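You operate a simulated robot arm through the tools that you are given. There is no shell and no other tool.

You run a simulated two-armed robot. Do the job below in one go: nothing can be reset, and whatever is moved stays where it is left.

## Task
Put the number block labelled "59" from the end of the wall bench beside the grey mat on top of the orange cartridge and the number block labelled "27" on top of the green cartridge. Put the grey pipe joint with green ends on the concrete slab. Put the orange tape roll on the high shelf. Press the reset button two times. Take the ring spanner with a green grip and leave it on the second shelf from the bottom of the blue rack. Put the stirring rod on top of the blue cover. Open the orange tilting bin. Any order will do. Set down upright: number block.

The check looks at the end state, three seconds after you hand in, the way a careful person would. Anything else that was tipped, shoved, dropped, spilled or broken makes it a failure. Lids that push on must go on centred and level and be pressed home; caps that screw on are set level and turned clockwise until they are tight.

## Robot
Two 7-joint arms with fingered hands on one trunk, on a base that moves. Base frame: it is fixed to the floor where the robot stands at the start and does not move with it; the origin is under the middle of the robot, x ahead of it, y to its left, z up; the surface under the hand at the start is at about z = 0.8. Lengths are in m, angles in degrees, forces in N, time in s.
The left shoulder is at the start at [0.2, 0.135, 0.845], the right one opposite. Each reaches about 0.885 m from its shoulder. Places, roughly: blue cover (21x18x6 cm) [8.3, 0.2, 1.2]; concrete slab [-1.2, 1.2, 0.1]; green cartridge (6x6x8 cm) [0.7, -0.1, 0.8]; grey pipe joint with green ends (20x5x5 cm) [0.5, 0.1, 0.8]; high shelf (16x57 cm) [-1.34, 2.42, 1.62]; number block [0.75, 0, 0.75]; orange cartridge (6x6x8 cm) [0.5, -0.2, 0.8]; orange tape roll (8x8x4 cm) [-1.3, 2.8, 0.8]; orange tilting bin [10.9, 5, 0.3]; reset button [-1.4, 3.3, 1.3]; ring spanner with a green grip [5.25, 0, 1]; second shelf of the blue rack [8.6, 0.3, 0.7]; stirring rod (5x5x29 cm) [10.3, 0.2, 1]. Payload 4 kg a hand.
Tool frame (each hand has its own): the origin (TCP) lies between the finger pads and is the grasp point; the fingertips stand 0.025 m ahead of it; z points along the fingers, y is the line along which they close. The gripper opens to 0.088 m; its body begins 0.029 m behind the TCP. The gripper is a hand of 4 fingers: y runs from the thumb to the fingers, the wrist lies at [-0.013, -0.106, -0.174] in the tool frame, and closing takes about 1.5 s.
Orientation is told as [roll, pitch, yaw] about the base's x, y, z axes, in that order, counted from this pose: with the fingers straight down and the wrist toward the robot, the tool's x, y and z point along [0, 1, 0], [1, 0, 0] and [0, 0, -1] of the base frame.

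## Interface
- The arms move only by the tool servo_tool. It takes "left_commands", "right_commands" or both (then of equal length, played together; a hand with none holds still); each is a list of rows, each a list of 7 numbers: the turn, a rotation vector about the tool's x, y, z in units of 60 degrees (1.0 is 60 degrees), then the shift along the tool's x, y, z in units of 200 mm (1.0 is 200 mm), then the opening in per cent of the stroke, from 0 (shut) to 100 (fully open). In form: [[rx, ry, rz, x, y, z, hand], ...]. A call has 1 to 20 rows; each row is the pose to reach, as a shift and turn from the pose commanded when the call began, along the tool's axes at that moment. A call with a number of a shift or a turn outside -1 to 1 is refused whole. A row lasts 0.2 s, in which the tool goes at most 0.05 m and 8.6 degrees; a call with a longer step from one row to the next is refused whole, and so is a gripper value outside its range. Where a pose cannot be reached the arm comes as near as it can. A force on the tool above 40 N (or 10 N above the force at the start of the call, whichever is more), or a blocked arm, ends the call early, and 0.2 s more pass. The fingers move at their own pace (about 0.153 m/s each) and stop on an object; they squeeze with about 29 N. The grip force told is the motor's: it shows also when the fingers shut on nothing. Time passes only in rows, and 0.2 s behind the last, so rows that repeat a pose let the fingers close. The reply holds the time, the measured pose of the TCP, the force on the tool along the base axes, the opening and the grip force, in the units named above and with some noise, with the torque about the TCP (base axes, N m) and any sound that the robot's microphone picked up, and new pictures: "pictures" is both (left out), scene, wrist or none (wrist: the cameras of the hands that moved).
- Cameras (640 x 400 px; columns grow to the right, rows downward): "scene" is now at [0.1451, 0.0145, 1.4567]; the picture's right is [-0.06, -1.00, 0.00], its down [-0.70, 0.04, -0.72] and it looks along [0.71, -0.04, -0.70] (base axes); focal length 296 px, centre (320, 200). "left" rides on the left gripper at [-0.064, -0.083, -0.098] in its tool frame; the picture's right is [-0.62, -0.37, 0.69], its down [0.71, -0.63, 0.30] and it looks along [0.32, 0.68, 0.65] (tool axes); focal length 265 px, centre (320, 200). "right" rides on the right gripper at [0.064, -0.083, -0.098] in its tool frame; the picture's right is [-0.62, 0.37, -0.69], its down [-0.71, -0.63, 0.30] and it looks along [-0.32, 0.68, 0.65] (tool axes); focal length 265 px, centre (320, 200). There is no depth. A picture from a camera that has moved, and an enlarged one, comes with that camera's place and axes in the base frame and with its lens. The place of the scene camera against the robot may be out by one fixed shift of up to 0.025 m in any direction.
- move_column(by): slides the trunk up (or, below 0, down) by that many m; the arms and the scene camera ride with it, the base frame stays. It gives what a move gives, with no picture.
- roll_base(legs): drives the robot by 1 to 6 legs, each [ahead, left, turn to the left] in m, m and degrees, along the robot's own axes; the way and the turn of a leg run together, so that a leg with both is an arc; at most 1.5 m and 180 degrees a leg. The arms and the cameras ride along, it lands a little off, and it stops where it bumps. It gives what a move gives, and a new picture of the scene camera.
- set_grasp(shape, hand): the hand has 4 fingers and takes this shape, open, in about a second: jaw (thumb against the fingers, like two jaws); tri (thumb and two fingers); tip (a fingertip pinch); poke (one finger out to press); point (the index stretched); flat (the hand flat); cup (the hand cupped); fist (a fist). The gripper value then closes the fingers along that shape, each until it touches; the sizes above hold for jaw. It gives what a move gives, with no picture.
- pan_tilt(pan, tilt): turns the head with the scene camera to pan (to the left, within 97 degrees either way) and tilt (down, from -29 to 69), counted from straight ahead of the robot. It gives what a move gives, and a new picture of the scene camera.
- enlarge(camera, box): a new picture of the part [left, top, right, bottom] of that camera's present view, enlarged. It takes no simulated time.
- job_done(): hands the job in; it is judged then, once.

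Nothing tells you exact positions but the pictures and the camera data. Unless the task says otherwise, let go and move clear before handing in.

The tools are called after "Emit:" by a JSON object that holds its "fn" and its "kwargs". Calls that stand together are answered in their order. servo_tool: Moves the arms, as the interface text tells. Its arguments: {"type":"object","properties":{"left_commands":{"type":"array","items":{"type":"array","items":{"type":"number"}}},"right_commands":{"type":"array","items":{"type":"array","items":{"type":"number"}}},"pictures":{"type":"string","enum":["both","scene","wrist","none"]}},"required":[]} The other tools are called the same way: move_column (by) moves the trunk up or down; set_grasp (shape, hand) gives the hand a shape; roll_base (legs) drives the base; pan_tilt (pan, tilt) turns the head that bears the scene camera; enlarge (camera, box) takes an enlarged picture of a part of a camera's view; job_done () hands the job in.

At the start:

```text
clock: 0.0
left_position: [0.5749, 0.2745, 1.0915]
left_ee_rot: [0.0, 0.1, -0.1]
left_wrist_force: [-0.1, -0.6, -0.7]
left_moment: [-0.02, 0.0, 0.0]
left_width: 0.0875
left_finger_force: 0.0
left_shape: jaw
right_position: [0.569, -0.2879, 1.0422]
right_ee_rot: [0.0, 0.0, 0.0]
right_wrist_force: [-0.4, 0.7, 0.0]
right_moment: [-0.01, -0.02, -0.01]
right_width: 0.0875
right_finger_force: 0.1
right_shape: jaw
trunk travel left (down, up): [-0.45, 0.32]
robot x, y, heading: [0.0001, -0.0018, 0.1]
head pan, tilt (commanded): [-3.4, 44.3]
```

scene: 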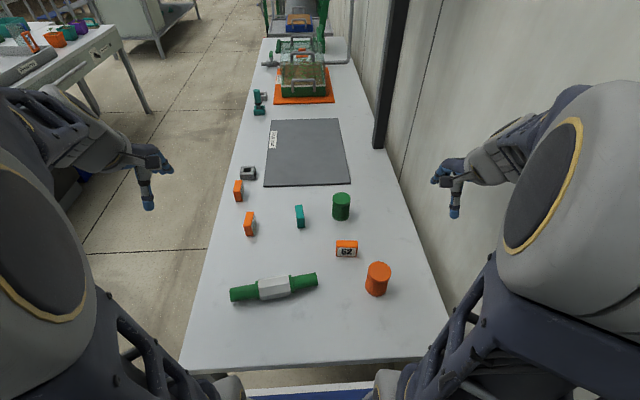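
right: 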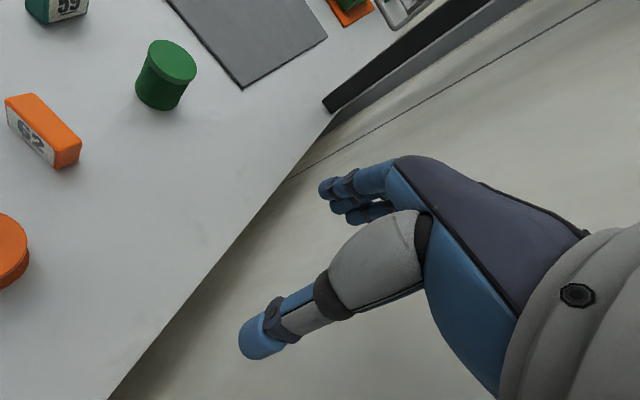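
left: 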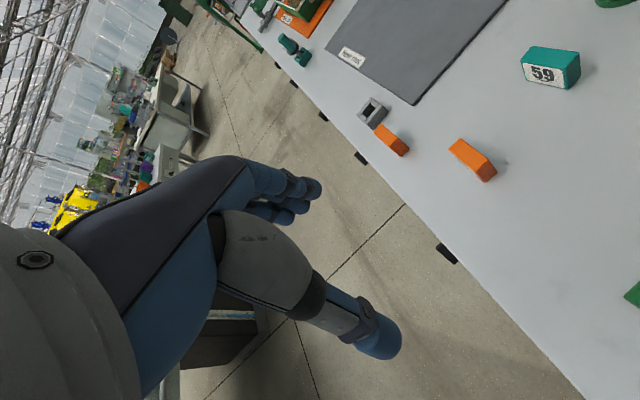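

I see a bench ahead with two cartridges (orange near right, green further), a pipe joint, a teal block marked 59, and three orange blocks, one of them marked 62. First I'll look closer to read the labels and work out the geometry.

Emit:
{"fn": "enlarge", "kwargs": {"camera": "scene", "box": [200, 150, 440, 310]}}

Emit:
{"fn": "enlarge", "kwargs": {"camera": "left", "box": [320, 0, 640, 200]}}

Emit:
{"fn": "enlarge", "kwargs": {"camera": "right", "box": [0, 0, 320, 200]}}

```text
2.50 times, centred on (320, 230) of scene
camera zoom: at [0.1451, 0.0145, 1.4567], right [-0.06, -1.0, 0.0], down [-0.7, 0.04, -0.72], along [0.71, -0.04, -0.7], focal length 741 px, centre (320, 125)
```

zoom: 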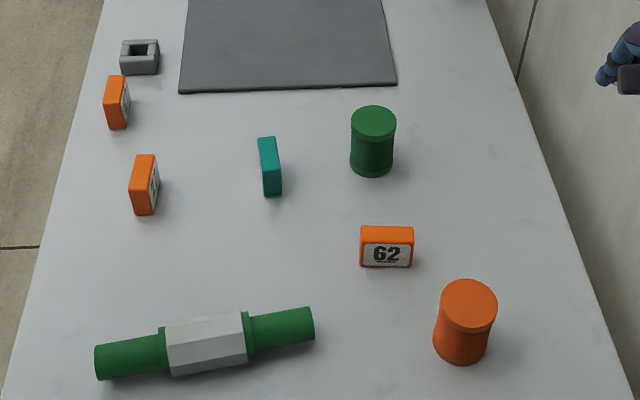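

```text
2.00 times, centred on (480, 100) of left
camera zoom: at [0.4937, 0.2103, 1.1914], right [-0.37, -0.62, -0.69], down [-0.63, 0.71, -0.3], along [0.68, 0.32, -0.65], focal length 531 px, centre (0, 400)
```

zoom: 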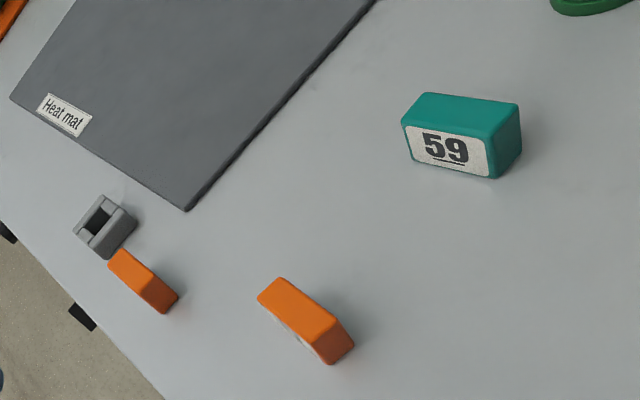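

```text
2.00 times, centred on (160, 100) of right
camera zoom: at [0.4844, -0.2225, 1.1426], right [0.37, -0.62, 0.69], down [-0.63, -0.71, -0.3], along [0.68, -0.32, -0.65], focal length 531 px, centre (640, 400)
```

zoom: 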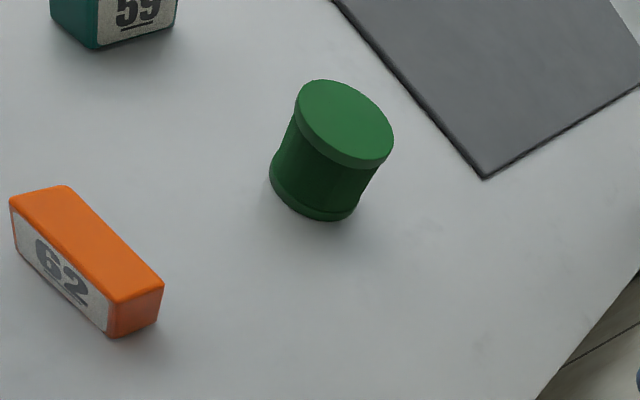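

The table top looks to be at about z = 0.80. The two orange blocks on the left show their labels at a grazing angle, so I'll enlarge those to find "27".

Emit:
{"fn": "enlarge", "kwargs": {"camera": "scene", "box": [224, 160, 272, 190]}}

Emit:
{"fn": "enlarge", "kwargs": {"camera": "scene", "box": [230, 205, 278, 235]}}

Emit:
{"fn": "pan_tilt", "kwargs": {"pan": 0, "tilt": 20}}

```text
13.33 times, centred on (248, 175) of scene
camera zoom: at [0.1451, 0.0145, 1.4567], right [-0.06, -1.0, 0.0], down [-0.7, 0.04, -0.72], along [0.71, -0.04, -0.7], focal length 3950 px, centre (1280, 533)
```

zoom: 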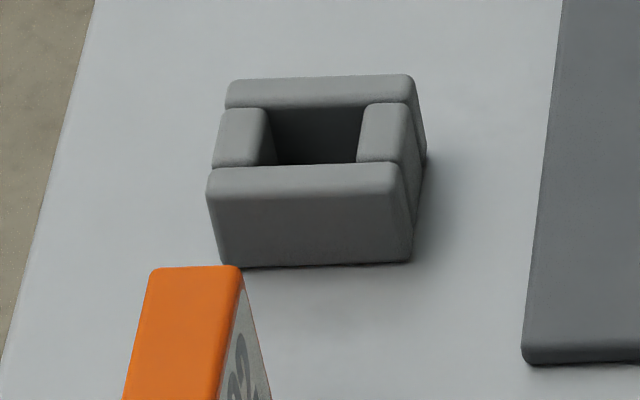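

```text
13.33 times, centred on (254, 220) of scene
camera zoom: at [0.1451, 0.0145, 1.4567], right [-0.06, -1.0, 0.0], down [-0.7, 0.04, -0.72], along [0.71, -0.04, -0.7], focal length 3950 px, centre (1200, -67)
```

zoom: 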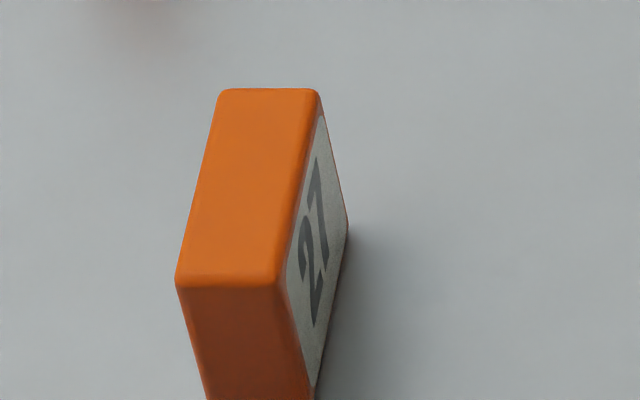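

```text
clock: 0.9
left_position: [0.5751, 0.2729, 1.0935]
left_ee_rot: [0.0, 0.0, 0.0]
left_wrist_force: [0.2, 0.5, -0.6]
left_moment: [0.02, 0.0, -0.03]
left_width: 0.0877
left_finger_force: 0.0
left_shape: jaw
right_position: [0.5702, -0.2887, 1.0424]
right_ee_rot: [-0.1, 0.1, 0.0]
right_wrist_force: [0.4, 0.0, -0.1]
right_moment: [-0.03, 0.01, -0.01]
right_width: 0.0876
right_finger_force: 0.0
right_shape: jaw
trunk travel left (down, up): [-0.45, 0.32]
robot x, y, heading: [-0.0007, 0.0038, -0.4]
head pan, tilt (commanded): [0.0, 20.0]
camera scene: at [0.1565, 0.0193, 1.4943], right [0.0, -1.0, 0.0], down [-0.34, 0.0, -0.94], along [0.94, 0.0, -0.34], focal length 296 px, centre (320, 200)
```

scene: 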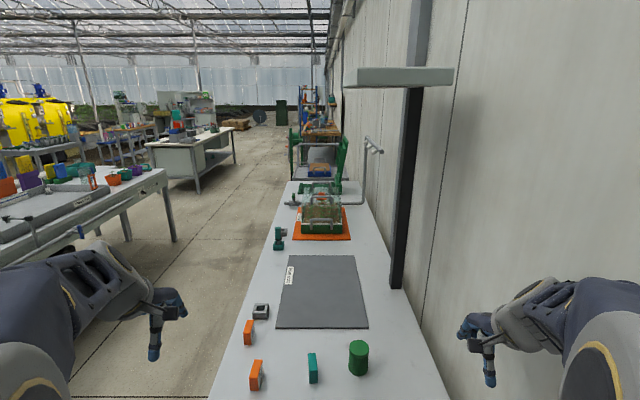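

The nearer-left orange block is "27" at about (0.695, 0.16), and "59" is the teal one at about (0.72, 0.015). I'll swing the left hand above "27", turning it so the fingers close across the block's thin side.

Emit:
{"fn": "servo_tool", "kwargs": {"left_commands": [[0, 0, 0.125, -0.07, 0.075, 0.05, 100], [0, 0, 0.25, -0.14, 0.15, 0.1, 100], [0, 0, 0.375, -0.21, 0.225, 0.16, 100], [0, 0, 0.5, -0.285, 0.3, 0.22, 100], [0, 0, 0.625, -0.36, 0.375, 0.28, 100], [0, 0, 0.75, -0.43, 0.45, 0.34, 100], [0, 0, 0.875, -0.5, 0.525, 0.4, 100], [0, 0, 1.0, -0.57, 0.6, 0.45, 100]], "pictures": "none"}}

Emit:
{"fn": "servo_tool", "kwargs": {"left_commands": [[0, 0, 0.125, 0, 0, 0, 100], [0, 0, 0.25, 0, 0, 0, 100], [0, 0, 0.375, 0, 0, 0, 100], [0, 0, 0.5, 0, 0, 0, 100], [0, 0, 0.5, 0, 0, 0, 100]], "pictures": "both"}}

```text
clock: 2.7
left_position: [0.6945, 0.1591, 1.0023]
left_ee_rot: [-0.1, 0.0, -60.0]
left_wrist_force: [0.1, -0.1, 0.1]
left_moment: [0.01, 0.04, -0.02]
left_width: 0.0876
left_finger_force: 0.1
left_shape: jaw
right_position: [0.5693, -0.2866, 1.0425]
right_ee_rot: [0.0, -0.1, -0.1]
right_wrist_force: [-0.3, 1.0, -0.6]
right_moment: [-0.04, 0.01, 0.04]
right_width: 0.0875
right_finger_force: 0.0
right_shape: jaw
trunk travel left (down, up): [-0.45, 0.32]
robot x, y, heading: [0.0001, -0.0014, 0.1]
head pan, tilt (commanded): [0.0, 20.0]
```

```text
clock: 3.9
left_position: [0.6956, 0.1591, 1.0029]
left_ee_rot: [0.0, -0.1, -90.2]
left_wrist_force: [-0.4, 0.9, -0.1]
left_moment: [0.0, 0.01, -0.02]
left_width: 0.0877
left_finger_force: 0.0
left_shape: jaw
right_position: [0.5684, -0.2874, 1.0437]
right_ee_rot: [-0.1, -0.1, 0.0]
right_wrist_force: [-0.8, -0.2, 0.9]
right_moment: [0.01, 0.01, -0.01]
right_width: 0.0877
right_finger_force: 0.2
right_shape: jaw
trunk travel left (down, up): [-0.45, 0.32]
robot x, y, heading: [-0.0005, -0.0015, 0.2]
head pan, tilt (commanded): [0.0, 20.0]
camera scene: at [0.1565, 0.0193, 1.4943], right [0.0, -1.0, 0.0], down [-0.34, 0.0, -0.94], along [0.94, 0.0, -0.34], focal length 296 px, centre (320, 200)
camera left: at [0.6327, 0.244, 1.1013], right [-0.62, 0.37, -0.69], down [0.72, 0.63, -0.3], along [0.32, -0.68, -0.65], focal length 265 px, centre (320, 200)
```

scene: 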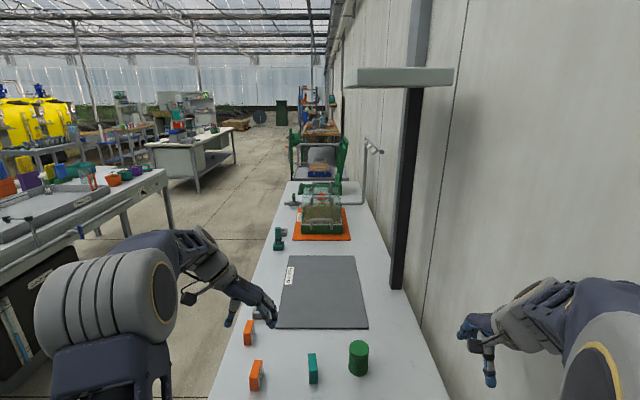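
left: 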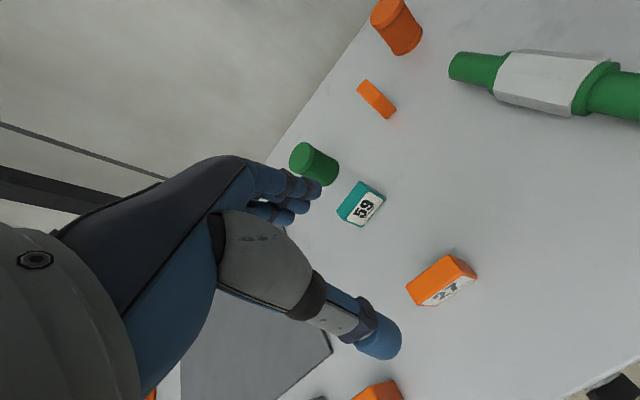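

The wrist view confirms "27" and shows "59", both cartridges and "62". I'll enlarge to measure exact positions.

Emit:
{"fn": "enlarge", "kwargs": {"camera": "left", "box": [376, 230, 504, 310]}}

Emit:
{"fn": "enlarge", "kwargs": {"camera": "left", "box": [280, 130, 408, 230]}}

Emit:
{"fn": "enlarge", "kwargs": {"camera": "left", "box": [340, 0, 500, 130]}}

```text
5.00 times, centred on (440, 270) of left
camera zoom: at [0.6327, 0.244, 1.1013], right [-0.62, 0.37, -0.69], down [0.72, 0.63, -0.3], along [0.32, -0.68, -0.65], focal length 1327 px, centre (-280, -150)
```

zoom: 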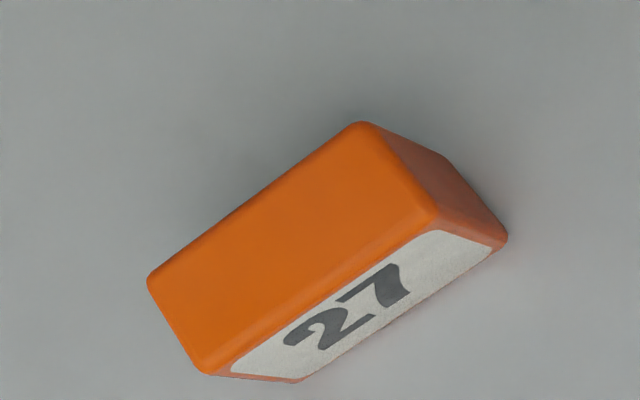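

```text
4.00 times, centred on (344, 180) of left
camera zoom: at [0.6327, 0.244, 1.1013], right [-0.62, 0.37, -0.69], down [0.72, 0.63, -0.3], along [0.32, -0.68, -0.65], focal length 1062 px, centre (224, 280)
```

zoom: 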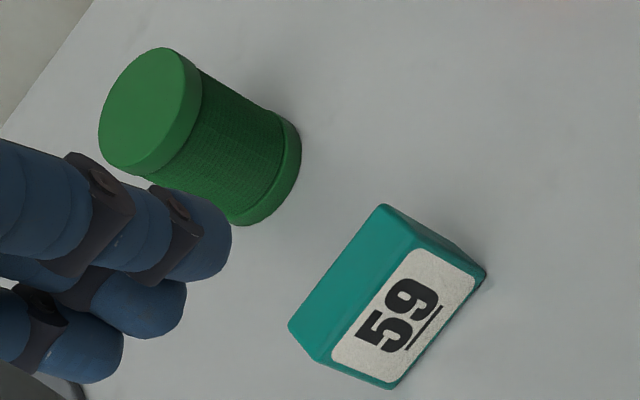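

```text
3.08 times, centred on (420, 65) of left
camera zoom: at [0.6327, 0.244, 1.1013], right [-0.62, 0.37, -0.69], down [0.72, 0.63, -0.3], along [0.32, -0.68, -0.65], focal length 817 px, centre (12, 615)
```

zoom: 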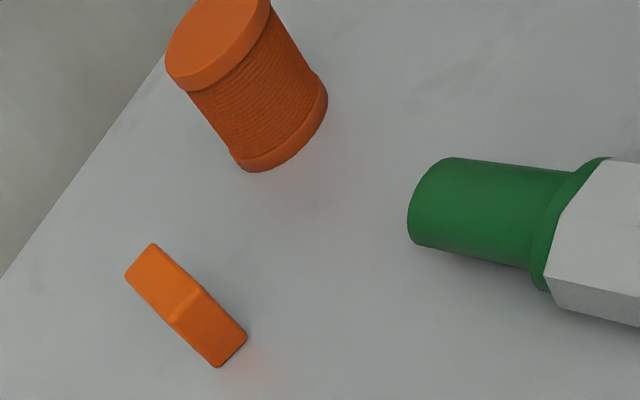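

Block 27's top centre is at about (0.702, 0.159), turned about -3°. I'll lower the open hand partway around it and check.

Emit:
{"fn": "servo_tool", "kwargs": {"left_commands": [[0, 0, 0.025, 0.03, 0, 0.15, 100], [0, 0, 0.05, 0.03, 0, 0.3, 100], [0, 0, 0.05, 0.03, 0, 0.45, 100], [0, 0, 0.05, 0.03, 0, 0.6, 100], [0, 0, 0.05, 0.03, 0, 0.7, 100], [0, 0, 0.05, 0.03, 0, 0.77, 100]], "pictures": "both"}}

Emit:
{"fn": "pan_tilt", "kwargs": {"pan": 0, "tilt": 45}}

```text
clock: 5.3
left_position: [0.7009, 0.1601, 0.8481]
left_ee_rot: [0.0, 0.0, -93.0]
left_wrist_force: [-0.3, 0.7, -0.5]
left_moment: [0.0, -0.03, -0.03]
left_width: 0.0878
left_finger_force: 0.1
left_shape: jaw
right_position: [0.5689, -0.2873, 1.0428]
right_ee_rot: [-0.1, 0.0, 0.0]
right_wrist_force: [-1.0, -0.6, 0.1]
right_moment: [0.0, -0.01, 0.01]
right_width: 0.0873
right_finger_force: 0.1
right_shape: jaw
trunk travel left (down, up): [-0.45, 0.32]
robot x, y, heading: [-0.0011, -0.0004, -0.2]
head pan, tilt (commanded): [0.0, 20.0]
camera scene: at [0.1565, 0.0193, 1.4944], right [0.0, -1.0, 0.0], down [-0.34, 0.0, -0.94], along [0.94, 0.0, -0.34], focal length 296 px, centre (320, 200)
camera left: at [0.6431, 0.2466, 0.9469], right [-0.6, 0.4, -0.69], down [0.75, 0.59, -0.3], along [0.29, -0.7, -0.65], focal length 265 px, centre (320, 200)
```

scene: 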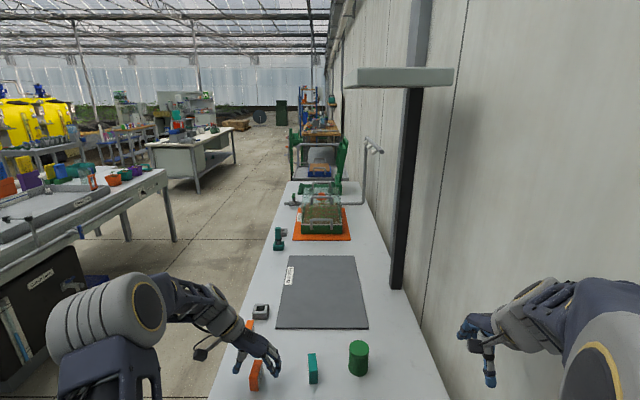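
left: 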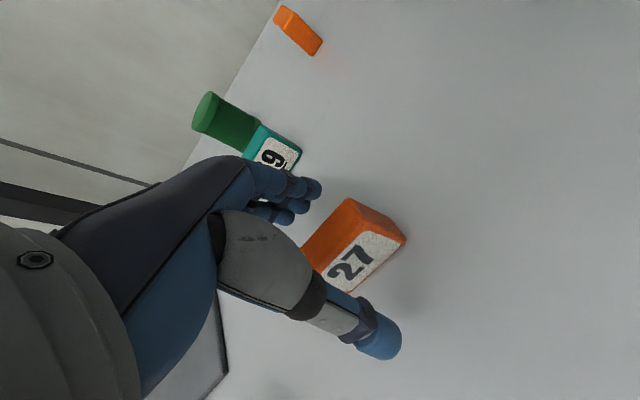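

```text
clock: 6.2
left_position: [0.7017, 0.16, 0.8489]
left_ee_rot: [0.0, 0.0, -93.0]
left_wrist_force: [-0.6, -0.6, -0.7]
left_moment: [-0.03, -0.02, -0.01]
left_width: 0.0877
left_finger_force: 0.1
left_shape: jaw
right_position: [0.5684, -0.2879, 1.0429]
right_ee_rot: [0.0, 0.0, 0.1]
right_wrist_force: [-0.1, -0.5, 0.1]
right_moment: [-0.03, 0.02, 0.01]
right_width: 0.0876
right_finger_force: 0.1
right_shape: jaw
trunk travel left (down, up): [-0.45, 0.32]
robot x, y, heading: [-0.0015, 0.0001, 0.1]
head pan, tilt (commanded): [0.0, 45.0]
camera scene: at [0.1448, 0.0193, 1.4557], right [0.0, -1.0, 0.0], down [-0.71, 0.0, -0.71], along [0.71, 0.0, -0.71], focal length 296 px, centre (320, 200)
```

scene: 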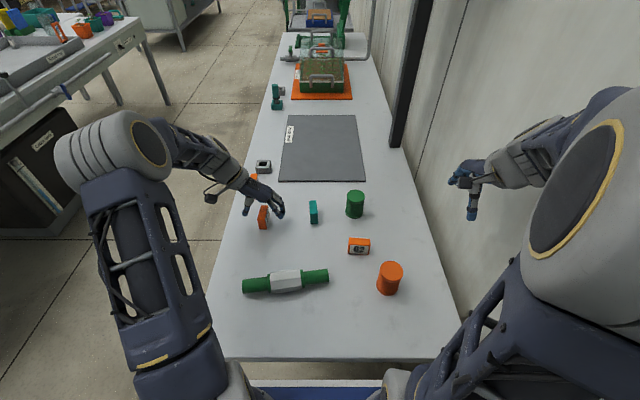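

The block sits centred between thumb and fingers, with its top at z≈0.84. I'll go down to about z=0.83 and close.

Emit:
{"fn": "servo_tool", "kwargs": {"left_commands": [[0, 0, 0, 0, 0, 0.05, 100], [0, 0, 0, 0, 0, 0.09, 100], [0, 0, 0, 0, 0, 0.09, 60], [0, 0, 0, 0, 0, 0.09, 0], [0, 0, 0, 0, 0, 0.09, 0], [0, 0, 0, 0, 0, 0.09, 0], [0, 0, 0, 0, 0, 0.09, 0], [0, 0, 0, 0, 0, 0.09, 0], [0, 0, 0, 0, 0, 0.09, 0], [0, 0, 0, 0, 0, 0.09, 0]], "pictures": "both"}}

```text
clock: 8.4
left_position: [0.7017, 0.1599, 0.831]
left_ee_rot: [0.0, 0.0, -93.1]
left_wrist_force: [-0.4, -0.5, 0.2]
left_moment: [-0.02, -0.01, 0.01]
left_width: 0.0157
left_finger_force: 28.9
left_shape: jaw
right_position: [0.5678, -0.2876, 1.0436]
right_ee_rot: [0.0, -0.1, 0.0]
right_wrist_force: [-0.3, 0.8, -0.1]
right_moment: [0.01, -0.01, -0.05]
right_width: 0.0875
right_finger_force: 0.1
right_shape: jaw
trunk travel left (down, up): [-0.45, 0.32]
robot x, y, heading: [0.0025, 0.0038, 0.3]
head pan, tilt (commanded): [0.0, 45.0]
camera scene: at [0.1448, 0.0193, 1.4557], right [0.0, -1.0, 0.0], down [-0.71, 0.0, -0.71], along [0.71, 0.0, -0.71], focal length 296 px, centre (320, 200)
camera left: at [0.643, 0.2471, 0.9295], right [-0.6, 0.4, -0.69], down [0.75, 0.59, -0.3], along [0.29, -0.7, -0.65], focal length 265 px, centre (320, 200)
```

scene: 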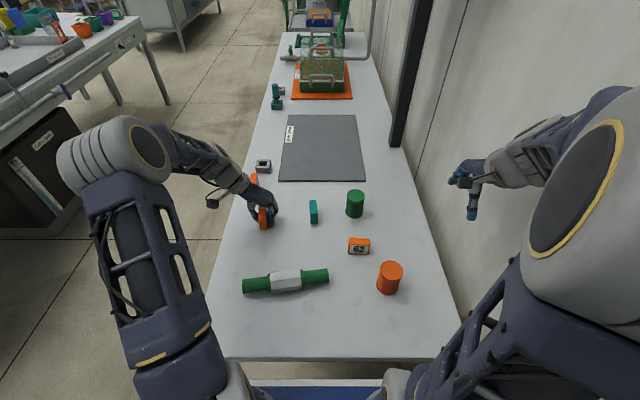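
left: 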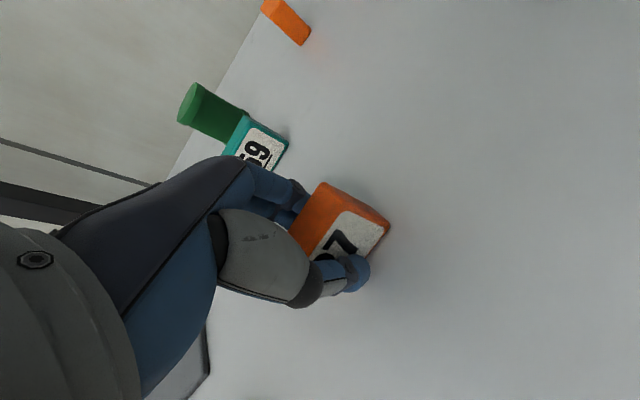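

Gripped. Now I lift straight up and measure the green cartridge again.

Emit:
{"fn": "servo_tool", "kwargs": {"left_commands": [[0, 0, 0, 0, 0, -0.1, 0], [0, 0, 0, 0, 0, -0.3, 0], [0, 0, 0, 0, 0, -0.5, 0], [0, 0, 0, 0, 0, -0.7, 0], [0, 0, 0, 0, 0, -0.8, 0]], "pictures": "both"}}

Emit:
{"fn": "enlarge", "kwargs": {"camera": "scene", "box": [300, 170, 420, 300]}}

Emit:
{"fn": "enlarge", "kwargs": {"camera": "left", "box": [200, 100, 400, 300]}}

```text
clock: 9.6
left_position: [0.7019, 0.1604, 0.9914]
left_ee_rot: [0.0, 0.0, -92.9]
left_wrist_force: [0.2, 0.1, -0.5]
left_moment: [0.03, -0.01, 0.01]
left_width: 0.0159
left_finger_force: 29.0
left_shape: jaw
right_position: [0.569, -0.2879, 1.0443]
right_ee_rot: [0.0, 0.0, 0.0]
right_wrist_force: [0.4, -0.1, -0.2]
right_moment: [0.02, 0.01, -0.01]
right_width: 0.0875
right_finger_force: 0.1
right_shape: jaw
trunk travel left (down, up): [-0.45, 0.32]
robot x, y, heading: [-0.0014, 0.0007, -0.3]
head pan, tilt (commanded): [0.0, 45.0]
camera scene: at [0.1448, 0.0193, 1.4556], right [0.0, -1.0, 0.0], down [-0.71, 0.0, -0.71], along [0.71, 0.0, -0.71], focal length 296 px, centre (320, 200)
camera left: at [0.6435, 0.2476, 1.0897], right [-0.6, 0.4, -0.69], down [0.75, 0.59, -0.3], along [0.29, -0.7, -0.65], focal length 265 px, centre (320, 200)
```

scene: 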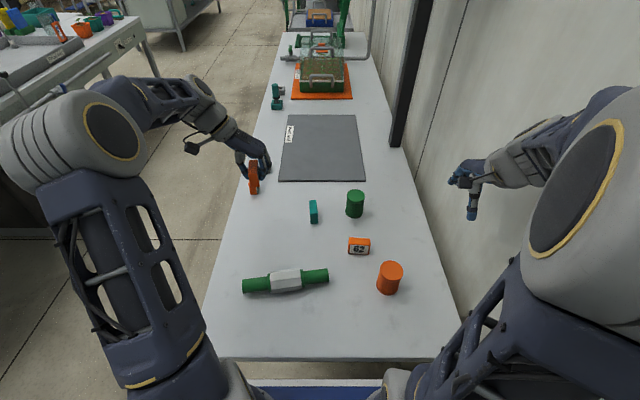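
left: 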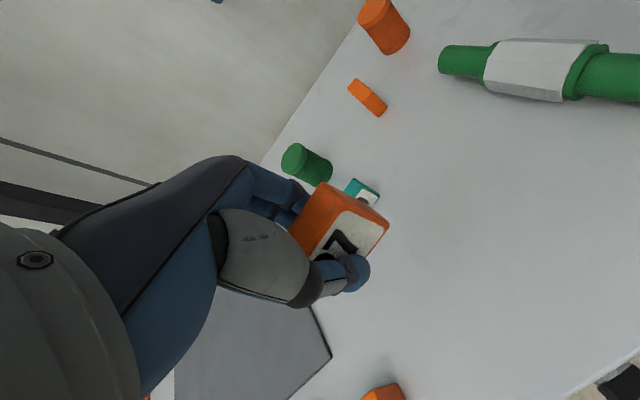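

```text
3.08 times, centred on (360, 235) of scene
camera zoom: at [0.1448, 0.0193, 1.4556], right [0.0, -1.0, 0.0], down [-0.71, 0.0, -0.71], along [0.71, 0.0, -0.71], focal length 912 px, centre (197, 92)
```

zoom: 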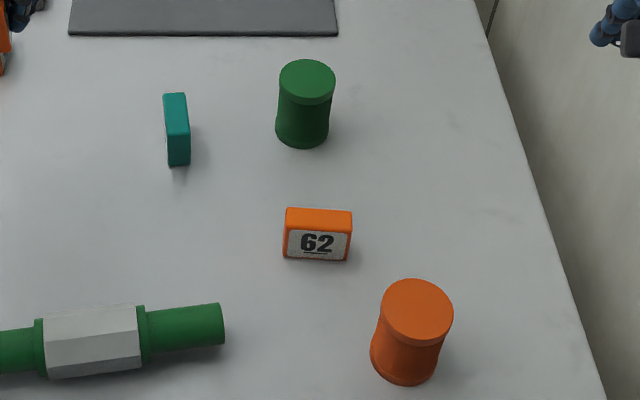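

```text
2.00 times, centred on (300, 200) of left
camera zoom: at [0.6435, 0.2476, 1.0897], right [-0.6, 0.4, -0.69], down [0.75, 0.59, -0.3], along [0.29, -0.7, -0.65], focal length 531 px, centre (360, 200)
```

zoom: 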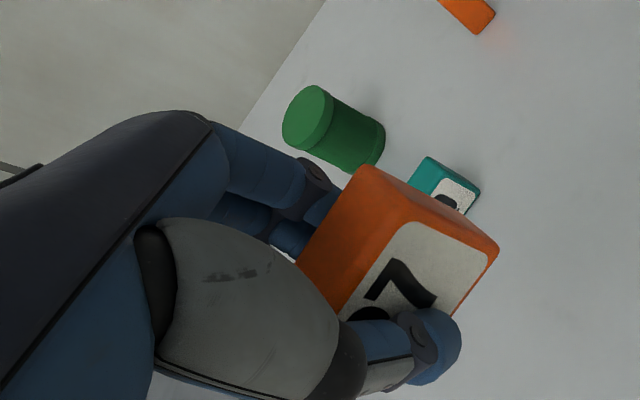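

From several views the green cartridge's centre is at about (0.735, -0.099). I'll carry block 27 over it, staying high, then check.

Emit:
{"fn": "servo_tool", "kwargs": {"left_commands": [[0, 0, 0, 0.04, 0.2, 0, 0], [0, 0, 0, 0.08, 0.42, 0, 0], [0, 0, 0, 0.12, 0.64, 0, 0], [0, 0, 0, 0.16, 0.84, 0, 0], [0, 0, 0, 0.18, 0.95, 0, 0]], "pictures": "none"}}

Emit:
{"fn": "servo_tool", "kwargs": {"left_commands": [[0, 0, 0, 0.03, 0.17, 0, 0], [0, 0, 0, 0.055, 0.335, 0, 0], [0, 0, 0, 0.055, 0.335, 0.08, 0], [0, 0, 0, 0.055, 0.335, 0.15, 0], [0, 0, 0, 0.055, 0.335, 0.15, 0]], "pictures": "both"}}

Emit:
{"fn": "enlarge", "kwargs": {"camera": "scene", "box": [300, 130, 420, 230]}}

Emit:
{"fn": "enlarge", "kwargs": {"camera": "left", "box": [240, 140, 400, 300]}}

```text
clock: 10.8
left_position: [0.7276, -0.0319, 0.9895]
left_ee_rot: [0.0, 0.0, -92.8]
left_wrist_force: [-1.3, 0.4, 0.1]
left_moment: [-0.02, 0.0, -0.03]
left_width: 0.0159
left_finger_force: 28.7
left_shape: jaw
right_position: [0.5695, -0.2877, 1.0441]
right_ee_rot: [0.0, 0.0, 0.0]
right_wrist_force: [0.0, 0.7, 0.5]
right_moment: [-0.02, -0.01, 0.02]
right_width: 0.0876
right_finger_force: 0.1
right_shape: jaw
trunk travel left (down, up): [-0.45, 0.32]
robot x, y, heading: [-0.0036, 0.0025, -0.2]
head pan, tilt (commanded): [0.0, 45.0]
```

```text
clock: 12.0
left_position: [0.735, -0.099, 0.9606]
left_ee_rot: [0.0, 0.0, -93.0]
left_wrist_force: [-0.6, 0.6, -0.8]
left_moment: [0.01, 0.04, 0.02]
left_width: 0.016
left_finger_force: 28.9
left_shape: jaw
right_position: [0.5701, -0.2873, 1.0421]
right_ee_rot: [0.0, 0.1, 0.0]
right_wrist_force: [-1.3, 0.1, 1.0]
right_moment: [0.01, 0.0, 0.01]
right_width: 0.0879
right_finger_force: 0.0
right_shape: jaw
trunk travel left (down, up): [-0.45, 0.32]
robot x, y, heading: [0.0039, -0.0034, 0.1]
head pan, tilt (commanded): [0.0, 45.0]
camera scene: at [0.1448, 0.0193, 1.4557], right [0.0, -1.0, 0.0], down [-0.71, 0.0, -0.71], along [0.71, 0.0, -0.71], focal length 296 px, centre (320, 200)
camera left: at [0.6768, -0.0119, 1.0588], right [-0.6, 0.4, -0.69], down [0.75, 0.59, -0.3], along [0.29, -0.7, -0.65], focal length 265 px, centre (320, 200)
```

scene: 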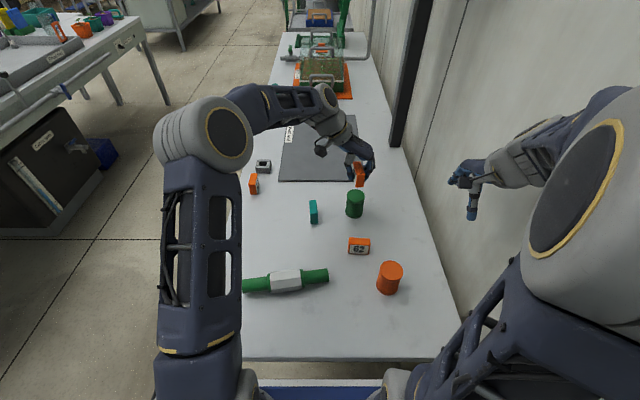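
left: 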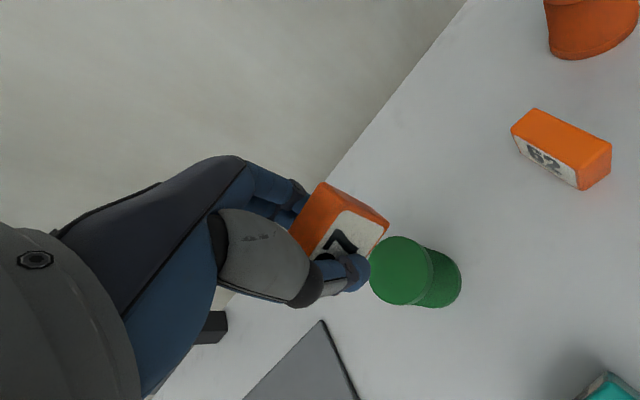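

```text
4.00 times, centred on (360, 180) of scene
camera zoom: at [0.1448, 0.0193, 1.4557], right [0.0, -1.0, 0.0], down [-0.71, 0.0, -0.71], along [0.71, 0.0, -0.71], focal length 1185 px, centre (160, 280)
```

zoom: 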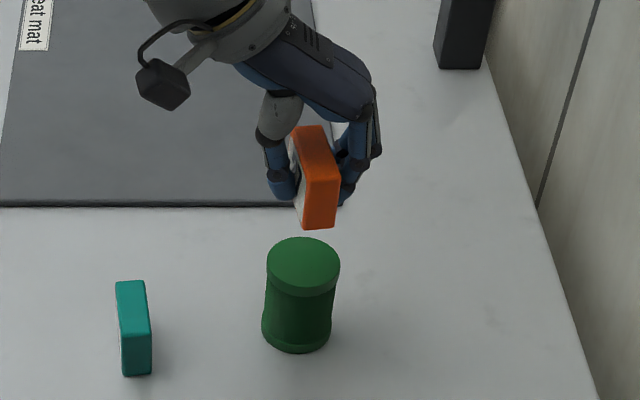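

```text
2.50 times, centred on (320, 220) of left
camera zoom: at [0.6768, -0.0119, 1.0588], right [-0.6, 0.4, -0.69], down [0.75, 0.59, -0.3], along [0.29, -0.7, -0.65], focal length 664 px, centre (320, 150)
```

zoom: 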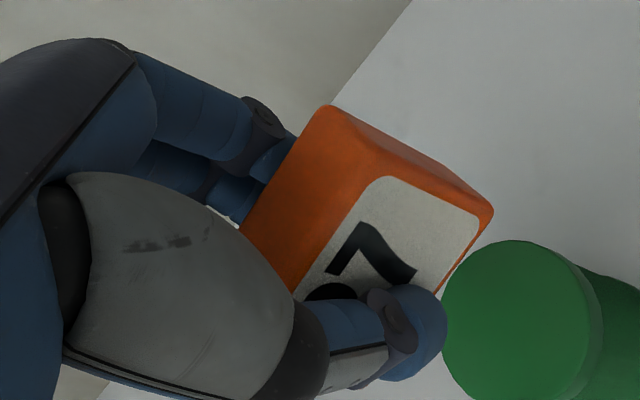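

The cartridge top centre measures (0.737, -0.099) at z≈0.867, directly under the block. I'll lower slowly toward TCP z≈0.915.

Emit:
{"fn": "servo_tool", "kwargs": {"left_commands": [[0, 0, 0, 0.01, 0, 0.06, 0], [0, 0, 0, 0.01, 0, 0.12, 0], [0, 0, 0, 0.01, 0, 0.17, 0], [0, 0, 0, 0.01, 0, 0.21, 0]], "pictures": "both"}}

Emit:
{"fn": "enlarge", "kwargs": {"camera": "scene", "box": [310, 150, 400, 225]}}

```text
clock: 13.0
left_position: [0.7374, -0.0981, 0.9185]
left_ee_rot: [0.0, 0.1, -93.0]
left_wrist_force: [0.3, -0.2, -0.5]
left_moment: [0.01, 0.04, -0.01]
left_width: 0.0157
left_finger_force: 29.3
left_shape: jaw
right_position: [0.5684, -0.2869, 1.0434]
right_ee_rot: [0.0, 0.0, 0.0]
right_wrist_force: [0.1, 0.1, -0.7]
right_moment: [0.02, -0.01, 0.0]
right_width: 0.0878
right_finger_force: 0.0
right_shape: jaw
trunk travel left (down, up): [-0.45, 0.32]
robot x, y, heading: [0.002, 0.0003, 0.0]
head pan, tilt (commanded): [0.0, 45.0]
camera scene: at [0.1447, 0.0193, 1.4557], right [0.0, -1.0, 0.0], down [-0.71, 0.0, -0.71], along [0.71, 0.0, -0.71], focal length 296 px, centre (320, 200)
camera left: at [0.6789, -0.0117, 1.017], right [-0.6, 0.4, -0.69], down [0.75, 0.59, -0.3], along [0.29, -0.7, -0.65], focal length 265 px, centre (320, 200)
```

scene: 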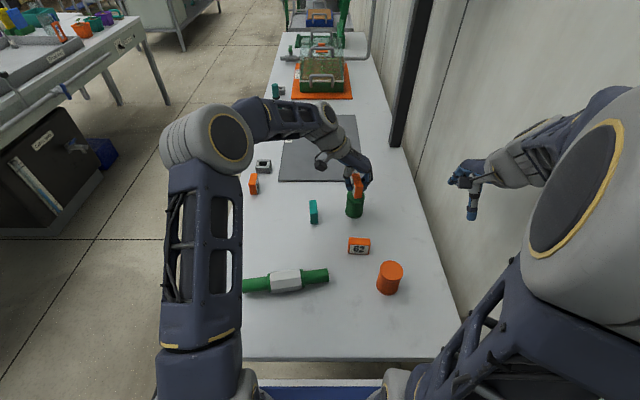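
left: 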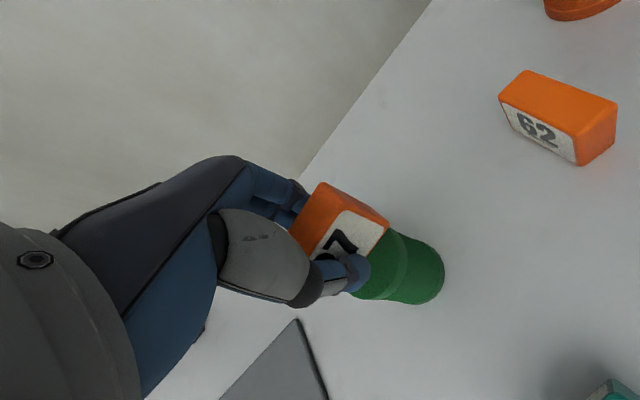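

```text
5.33 times, centred on (355, 188) of scene
camera zoom: at [0.1447, 0.0193, 1.4557], right [0.0, -1.0, 0.0], down [-0.71, 0.0, -0.71], along [0.71, 0.0, -0.71], focal length 1580 px, centre (133, 267)
```

zoom: 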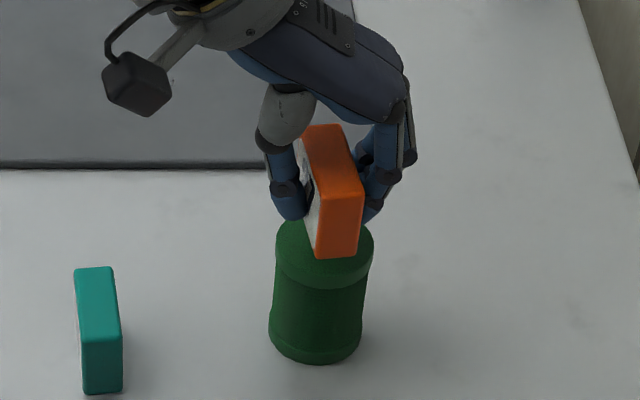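

Emit:
{"fn": "enlarge", "kwargs": {"camera": "scene", "box": [335, 165, 385, 220]}}

Emit:
{"fn": "enlarge", "kwargs": {"camera": "left", "box": [260, 160, 460, 310]}}

```text
7.27 times, centred on (360, 192) of scene
camera zoom: at [0.1447, 0.0193, 1.4557], right [0.0, -1.0, 0.0], down [-0.71, 0.0, -0.71], along [0.71, 0.0, -0.71], focal length 2154 px, centre (29, 254)
```

zoom: 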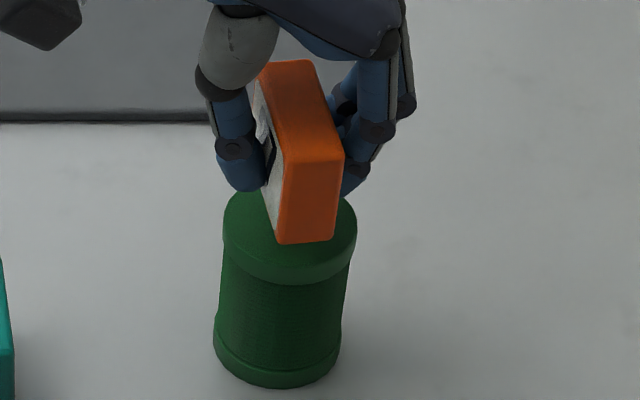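

```text
2.67 times, centred on (360, 235) of left
camera zoom: at [0.6789, -0.0117, 1.017], right [-0.6, 0.4, -0.69], down [0.75, 0.59, -0.3], along [0.29, -0.7, -0.65], focal length 708 px, centre (213, 107)
```

zoom: 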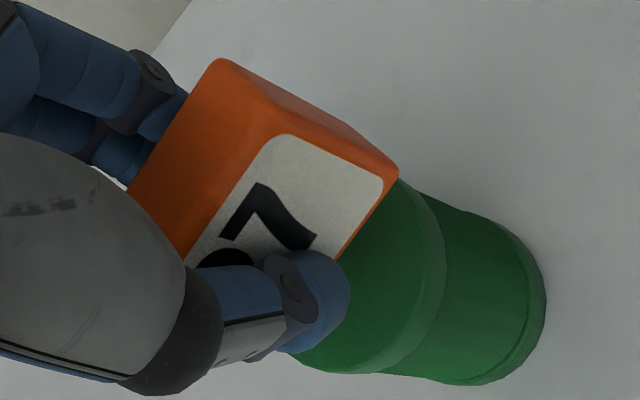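

The block hangs plumb over the cartridge, about 1.5 cm above its top, so I'll shift it 2 mm to +y and creep down, watching the force.

Emit:
{"fn": "servo_tool", "kwargs": {"left_commands": [[0, 0, 0, 0, -0.01, 0.025, 0], [0, 0, 0, 0, -0.01, 0.045, 0], [0, 0, 0, 0, -0.01, 0.055, 0]], "pictures": "none"}}

Emit:
{"fn": "enlarge", "kwargs": {"camera": "scene", "box": [335, 165, 385, 220]}}

```text
clock: 13.8
left_position: [0.7368, -0.0972, 0.9087]
left_ee_rot: [-0.1, 0.0, -93.0]
left_wrist_force: [0.6, -0.4, 0.1]
left_moment: [0.02, 0.02, -0.03]
left_width: 0.0159
left_finger_force: 28.4
left_shape: jaw
right_position: [0.5691, -0.2884, 1.0436]
right_ee_rot: [-0.1, 0.0, 0.0]
right_wrist_force: [0.3, 1.3, 0.6]
right_moment: [-0.04, 0.04, -0.02]
right_width: 0.0876
right_finger_force: 0.1
right_shape: jaw
trunk travel left (down, up): [-0.45, 0.32]
robot x, y, heading: [0.0006, 0.0034, 0.1]
head pan, tilt (commanded): [0.0, 45.0]
```

```text
7.27 times, centred on (360, 192) of scene
camera zoom: at [0.1448, 0.0193, 1.4557], right [0.0, -1.0, 0.0], down [-0.71, 0.0, -0.71], along [0.71, 0.0, -0.71], focal length 2154 px, centre (29, 254)
```

zoom: 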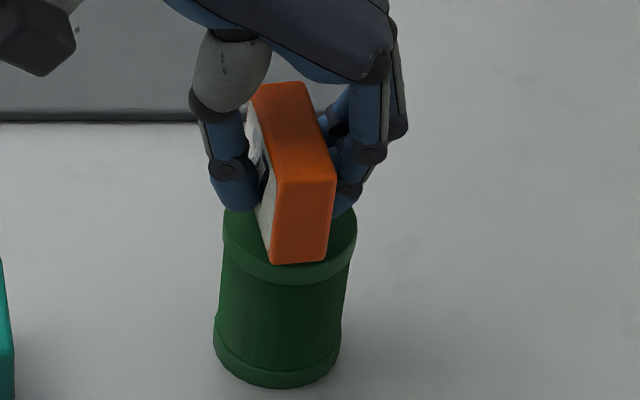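

Emit:
{"fn": "servo_tool", "kwargs": {"left_commands": [[0, 0, 0, 0, 0, 0.01, 0], [0, 0, 0, 0, 0, 0.02, 0]], "pictures": "none"}}

Emit:
{"fn": "servo_tool", "kwargs": {"left_commands": [[0, 0, 0, 0, 0, 0.01, 0], [0, 0, 0, 0, 0, 0.01, 0]], "pictures": "none"}}

Emit:
{"fn": "enlarge", "kwargs": {"camera": "scene", "box": [335, 165, 385, 220]}}

```text
clock: 14.4
left_position: [0.7369, -0.0974, 0.9043]
left_ee_rot: [0.0, 0.0, -93.0]
left_wrist_force: [0.8, -0.1, -0.4]
left_moment: [0.04, 0.0, -0.02]
left_width: 0.0157
left_finger_force: 28.9
left_shape: jaw
right_position: [0.5695, -0.2878, 1.0434]
right_ee_rot: [0.1, -0.1, -0.1]
right_wrist_force: [-0.9, 0.4, -0.7]
right_moment: [-0.01, -0.01, -0.01]
right_width: 0.0875
right_finger_force: 0.0
right_shape: jaw
trunk travel left (down, up): [-0.45, 0.32]
robot x, y, heading: [-0.0014, -0.0003, -0.1]
head pan, tilt (commanded): [0.0, 45.0]
```

```text
clock: 15.0
left_position: [0.737, -0.0975, 0.9012]
left_ee_rot: [0.0, 0.0, -93.0]
left_wrist_force: [0.0, -1.1, 0.2]
left_moment: [0.0, 0.01, 0.01]
left_width: 0.0158
left_finger_force: 28.4
left_shape: jaw
right_position: [0.5698, -0.2878, 1.0429]
right_ee_rot: [0.0, 0.0, 0.0]
right_wrist_force: [0.0, -1.4, 0.0]
right_moment: [0.01, 0.0, 0.01]
right_width: 0.0876
right_finger_force: 0.0
right_shape: jaw
trunk travel left (down, up): [-0.45, 0.32]
robot x, y, heading: [-0.0012, -0.0019, 0.1]
head pan, tilt (commanded): [0.0, 45.0]
```

```text
7.27 times, centred on (360, 192) of scene
camera zoom: at [0.1448, 0.0193, 1.4557], right [0.0, -1.0, 0.0], down [-0.71, 0.0, -0.71], along [0.71, 0.0, -0.71], focal length 2154 px, centre (29, 254)
```

zoom: 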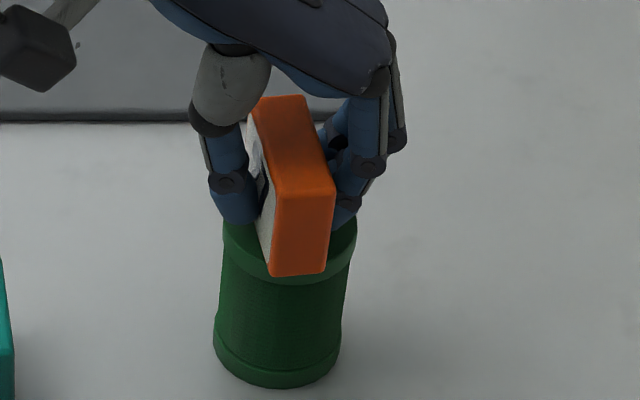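

Emit:
{"fn": "servo_tool", "kwargs": {"left_commands": [[0, 0, 0, 0, 0, 0.01, 0], [0, 0, 0, 0, 0, 0.01, 0]], "pictures": "none"}}

Emit:
{"fn": "servo_tool", "kwargs": {"left_commands": [[0, 0, 0, 0, 0, 0.01, 0], [0, 0, 0, 0, 0, 0.01, 0]], "pictures": "none"}}

Emit:
{"fn": "enlarge", "kwargs": {"camera": "scene", "box": [335, 165, 385, 220]}}

```text
clock: 15.6
left_position: [0.737, -0.0967, 0.9]
left_ee_rot: [0.0, 0.0, -92.9]
left_wrist_force: [1.0, 0.0, 3.2]
left_moment: [0.01, 0.0, -0.02]
left_width: 0.016
left_finger_force: 28.9
left_shape: jaw
right_position: [0.5679, -0.2874, 1.0424]
right_ee_rot: [0.0, 0.0, 0.0]
right_wrist_force: [-0.6, 0.1, -0.6]
right_moment: [0.0, 0.0, 0.01]
right_width: 0.0873
right_finger_force: 0.0
right_shape: jaw
trunk travel left (down, up): [-0.45, 0.32]
robot x, y, heading: [0.001, -0.0005, -0.0]
head pan, tilt (commanded): [0.0, 45.0]
```

```text
clock: 16.2
left_position: [0.7365, -0.0978, 0.8987]
left_ee_rot: [0.1, -0.2, -93.0]
left_wrist_force: [0.0, -0.2, 15.0]
left_moment: [-0.01, 0.02, -0.03]
left_width: 0.0163
left_finger_force: 28.9
left_shape: jaw
right_position: [0.5693, -0.2878, 1.0432]
right_ee_rot: [0.0, 0.0, 0.0]
right_wrist_force: [-0.8, 0.5, -1.3]
right_moment: [-0.01, -0.05, -0.03]
right_width: 0.088
right_finger_force: 0.1
right_shape: jaw
trunk travel left (down, up): [-0.45, 0.32]
robot x, y, heading: [-0.0068, -0.0011, 0.2]
head pan, tilt (commanded): [0.0, 45.0]
```

```text
7.27 times, centred on (360, 192) of scene
camera zoom: at [0.1444, 0.0194, 1.4559], right [0.0, -1.0, 0.0], down [-0.71, 0.0, -0.71], along [0.71, 0.0, -0.71], focal length 2154 px, centre (29, 254)
```

zoom: 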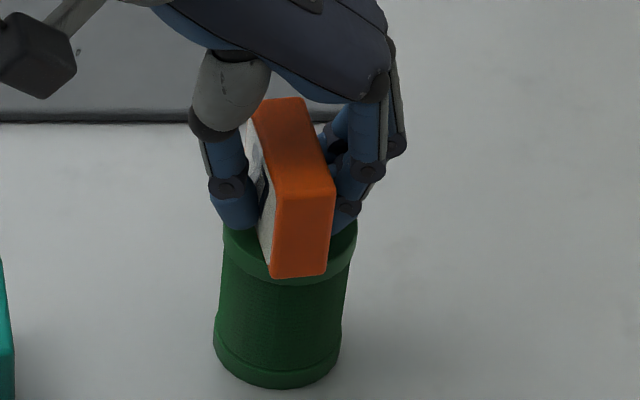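

Contact felt (about 15 N), so the block rests on the cartridge. I'll relieve the push, open the fingers gently and rise.

Emit:
{"fn": "servo_tool", "kwargs": {"left_commands": [[0, 0, 0, 0, 0, -0.015, 0], [0, 0, 0, 0, 0, -0.015, 25], [0, 0, 0, 0, 0, -0.015, 40], [0, 0, 0, 0, 0, -0.015, 55], [0, 0, 0, 0, 0, -0.015, 70], [0, 0, 0, 0, 0, -0.015, 70]], "pictures": "wrist"}}

Emit:
{"fn": "enlarge", "kwargs": {"camera": "scene", "box": [335, 165, 385, 220]}}

```text
clock: 17.6
left_position: [0.7361, -0.0978, 0.9017]
left_ee_rot: [0.1, 0.0, -93.0]
left_wrist_force: [0.2, 0.3, -0.4]
left_moment: [-0.03, 0.0, 0.01]
left_width: 0.0612
left_finger_force: 0.0
left_shape: jaw
right_position: [0.5685, -0.2857, 1.0437]
right_ee_rot: [0.0, 0.0, 0.1]
right_wrist_force: [0.7, 0.1, 0.6]
right_moment: [0.02, 0.03, -0.03]
right_width: 0.0875
right_finger_force: 0.1
right_shape: jaw
trunk travel left (down, up): [-0.45, 0.32]
robot x, y, heading: [-0.0001, -0.0028, 0.2]
head pan, tilt (commanded): [0.0, 45.0]
camera left: at [0.6787, -0.01, 0.9993], right [-0.6, 0.4, -0.69], down [0.75, 0.59, -0.3], along [0.29, -0.7, -0.65], focal length 265 px, centre (320, 200)
```

left: 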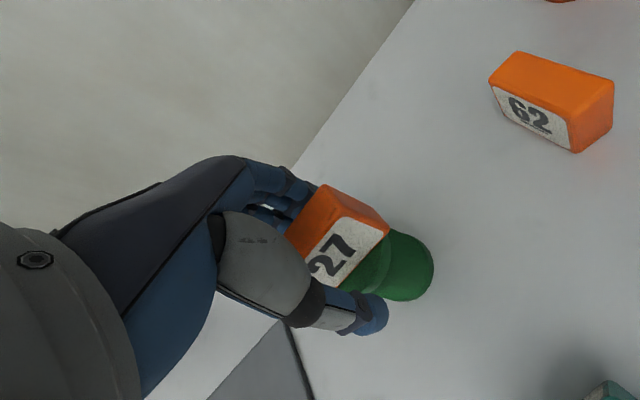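

```text
7.27 times, centred on (360, 192) of scene
camera zoom: at [0.1448, 0.0193, 1.4557], right [0.0, -1.0, 0.0], down [-0.71, 0.0, -0.71], along [0.71, 0.0, -0.71], focal length 2154 px, centre (29, 254)
```

zoom: 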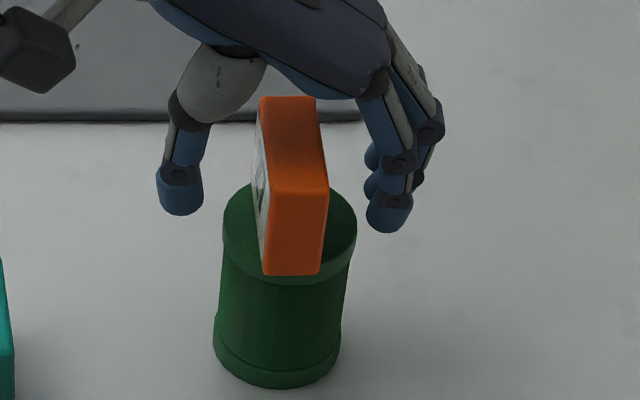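

Block 27 stands nicely on the green cartridge. I'll rise clear and go over block 59, at about (0.719, 0.023) and turned about +3.6°.

Emit:
{"fn": "servo_tool", "kwargs": {"left_commands": [[0, 0, 0, 0, 0, -0.15, 70], [0, 0, 0, 0, 0, -0.35, 75], [0, 0, 0, 0, 0, -0.5, 80]], "pictures": "none"}}

Emit:
{"fn": "servo_tool", "kwargs": {"left_commands": [[0, 0, -0.03, -0.03, -0.15, 0, 80], [0, 0, -0.06, -0.06, -0.3, 0, 80], [0, 0, -0.09, -0.09, -0.45, 0, 80], [0, 0, -0.11, -0.117, -0.6, 0, 80], [0, 0, -0.11, -0.117, -0.6, 0, 80]], "pictures": "both"}}

Emit:
{"fn": "enlarge", "kwargs": {"camera": "left", "box": [360, 200, 520, 300]}}

```text
clock: 18.4
left_position: [0.7379, -0.0972, 1.002]
left_ee_rot: [0.0, 0.0, -93.0]
left_wrist_force: [0.4, 0.7, 0.3]
left_moment: [0.02, 0.02, -0.01]
left_width: 0.0701
left_finger_force: 0.0
left_shape: jaw
right_position: [0.5699, -0.2882, 1.0422]
right_ee_rot: [-0.1, 0.1, 0.0]
right_wrist_force: [0.4, -0.1, -0.1]
right_moment: [0.01, 0.01, -0.04]
right_width: 0.0875
right_finger_force: 0.2
right_shape: jaw
trunk travel left (down, up): [-0.45, 0.32]
robot x, y, heading: [0.0012, 0.0041, -0.0]
head pan, tilt (commanded): [0.0, 45.0]
```

```text
clock: 19.6
left_position: [0.7193, 0.0243, 1.0009]
left_ee_rot: [0.0, 0.0, -86.3]
left_wrist_force: [-0.8, 0.2, 0.7]
left_moment: [0.02, -0.01, -0.03]
left_width: 0.0701
left_finger_force: 0.0
left_shape: jaw
right_position: [0.5686, -0.2875, 1.0437]
right_ee_rot: [0.0, 0.0, -0.1]
right_wrist_force: [0.2, 1.2, 0.8]
right_moment: [0.02, 0.0, 0.02]
right_width: 0.0876
right_finger_force: 0.1
right_shape: jaw
trunk travel left (down, up): [-0.45, 0.32]
robot x, y, heading: [-0.0027, 0.0024, -0.4]
head pan, tilt (commanded): [0.0, 45.0]
camera scene: at [0.1448, 0.0193, 1.4557], right [0.0, -1.0, 0.0], down [-0.71, 0.0, -0.71], along [0.71, 0.0, -0.71], focal length 296 px, centre (320, 200)
camera left: at [0.6523, 0.104, 1.0998], right [-0.64, 0.33, -0.69], down [0.67, 0.67, -0.3], along [0.37, -0.66, -0.65], focal length 265 px, centre (320, 200)
```

scene: 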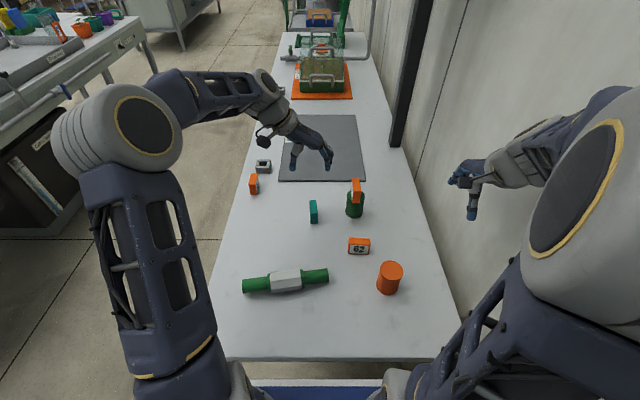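
left: 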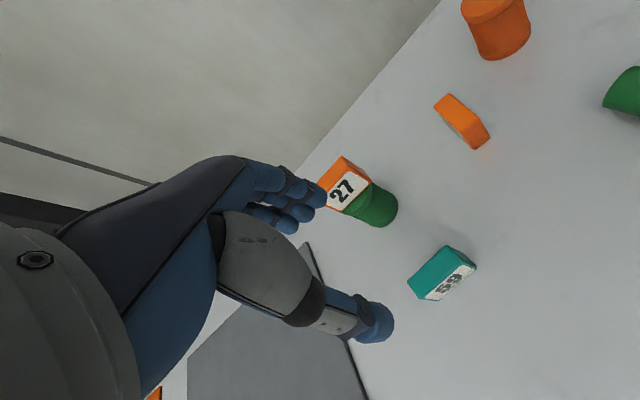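

```text
4.00 times, centred on (440, 250) of left
camera zoom: at [0.6523, 0.104, 1.0998], right [-0.64, 0.33, -0.69], down [0.67, 0.67, -0.3], along [0.37, -0.66, -0.65], focal length 1062 px, centre (-160, 0)
```

zoom: 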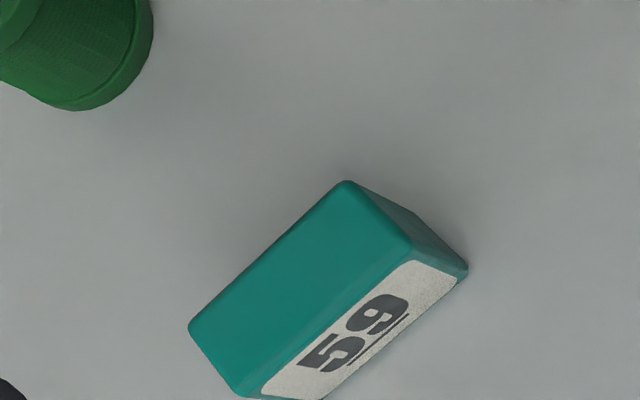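

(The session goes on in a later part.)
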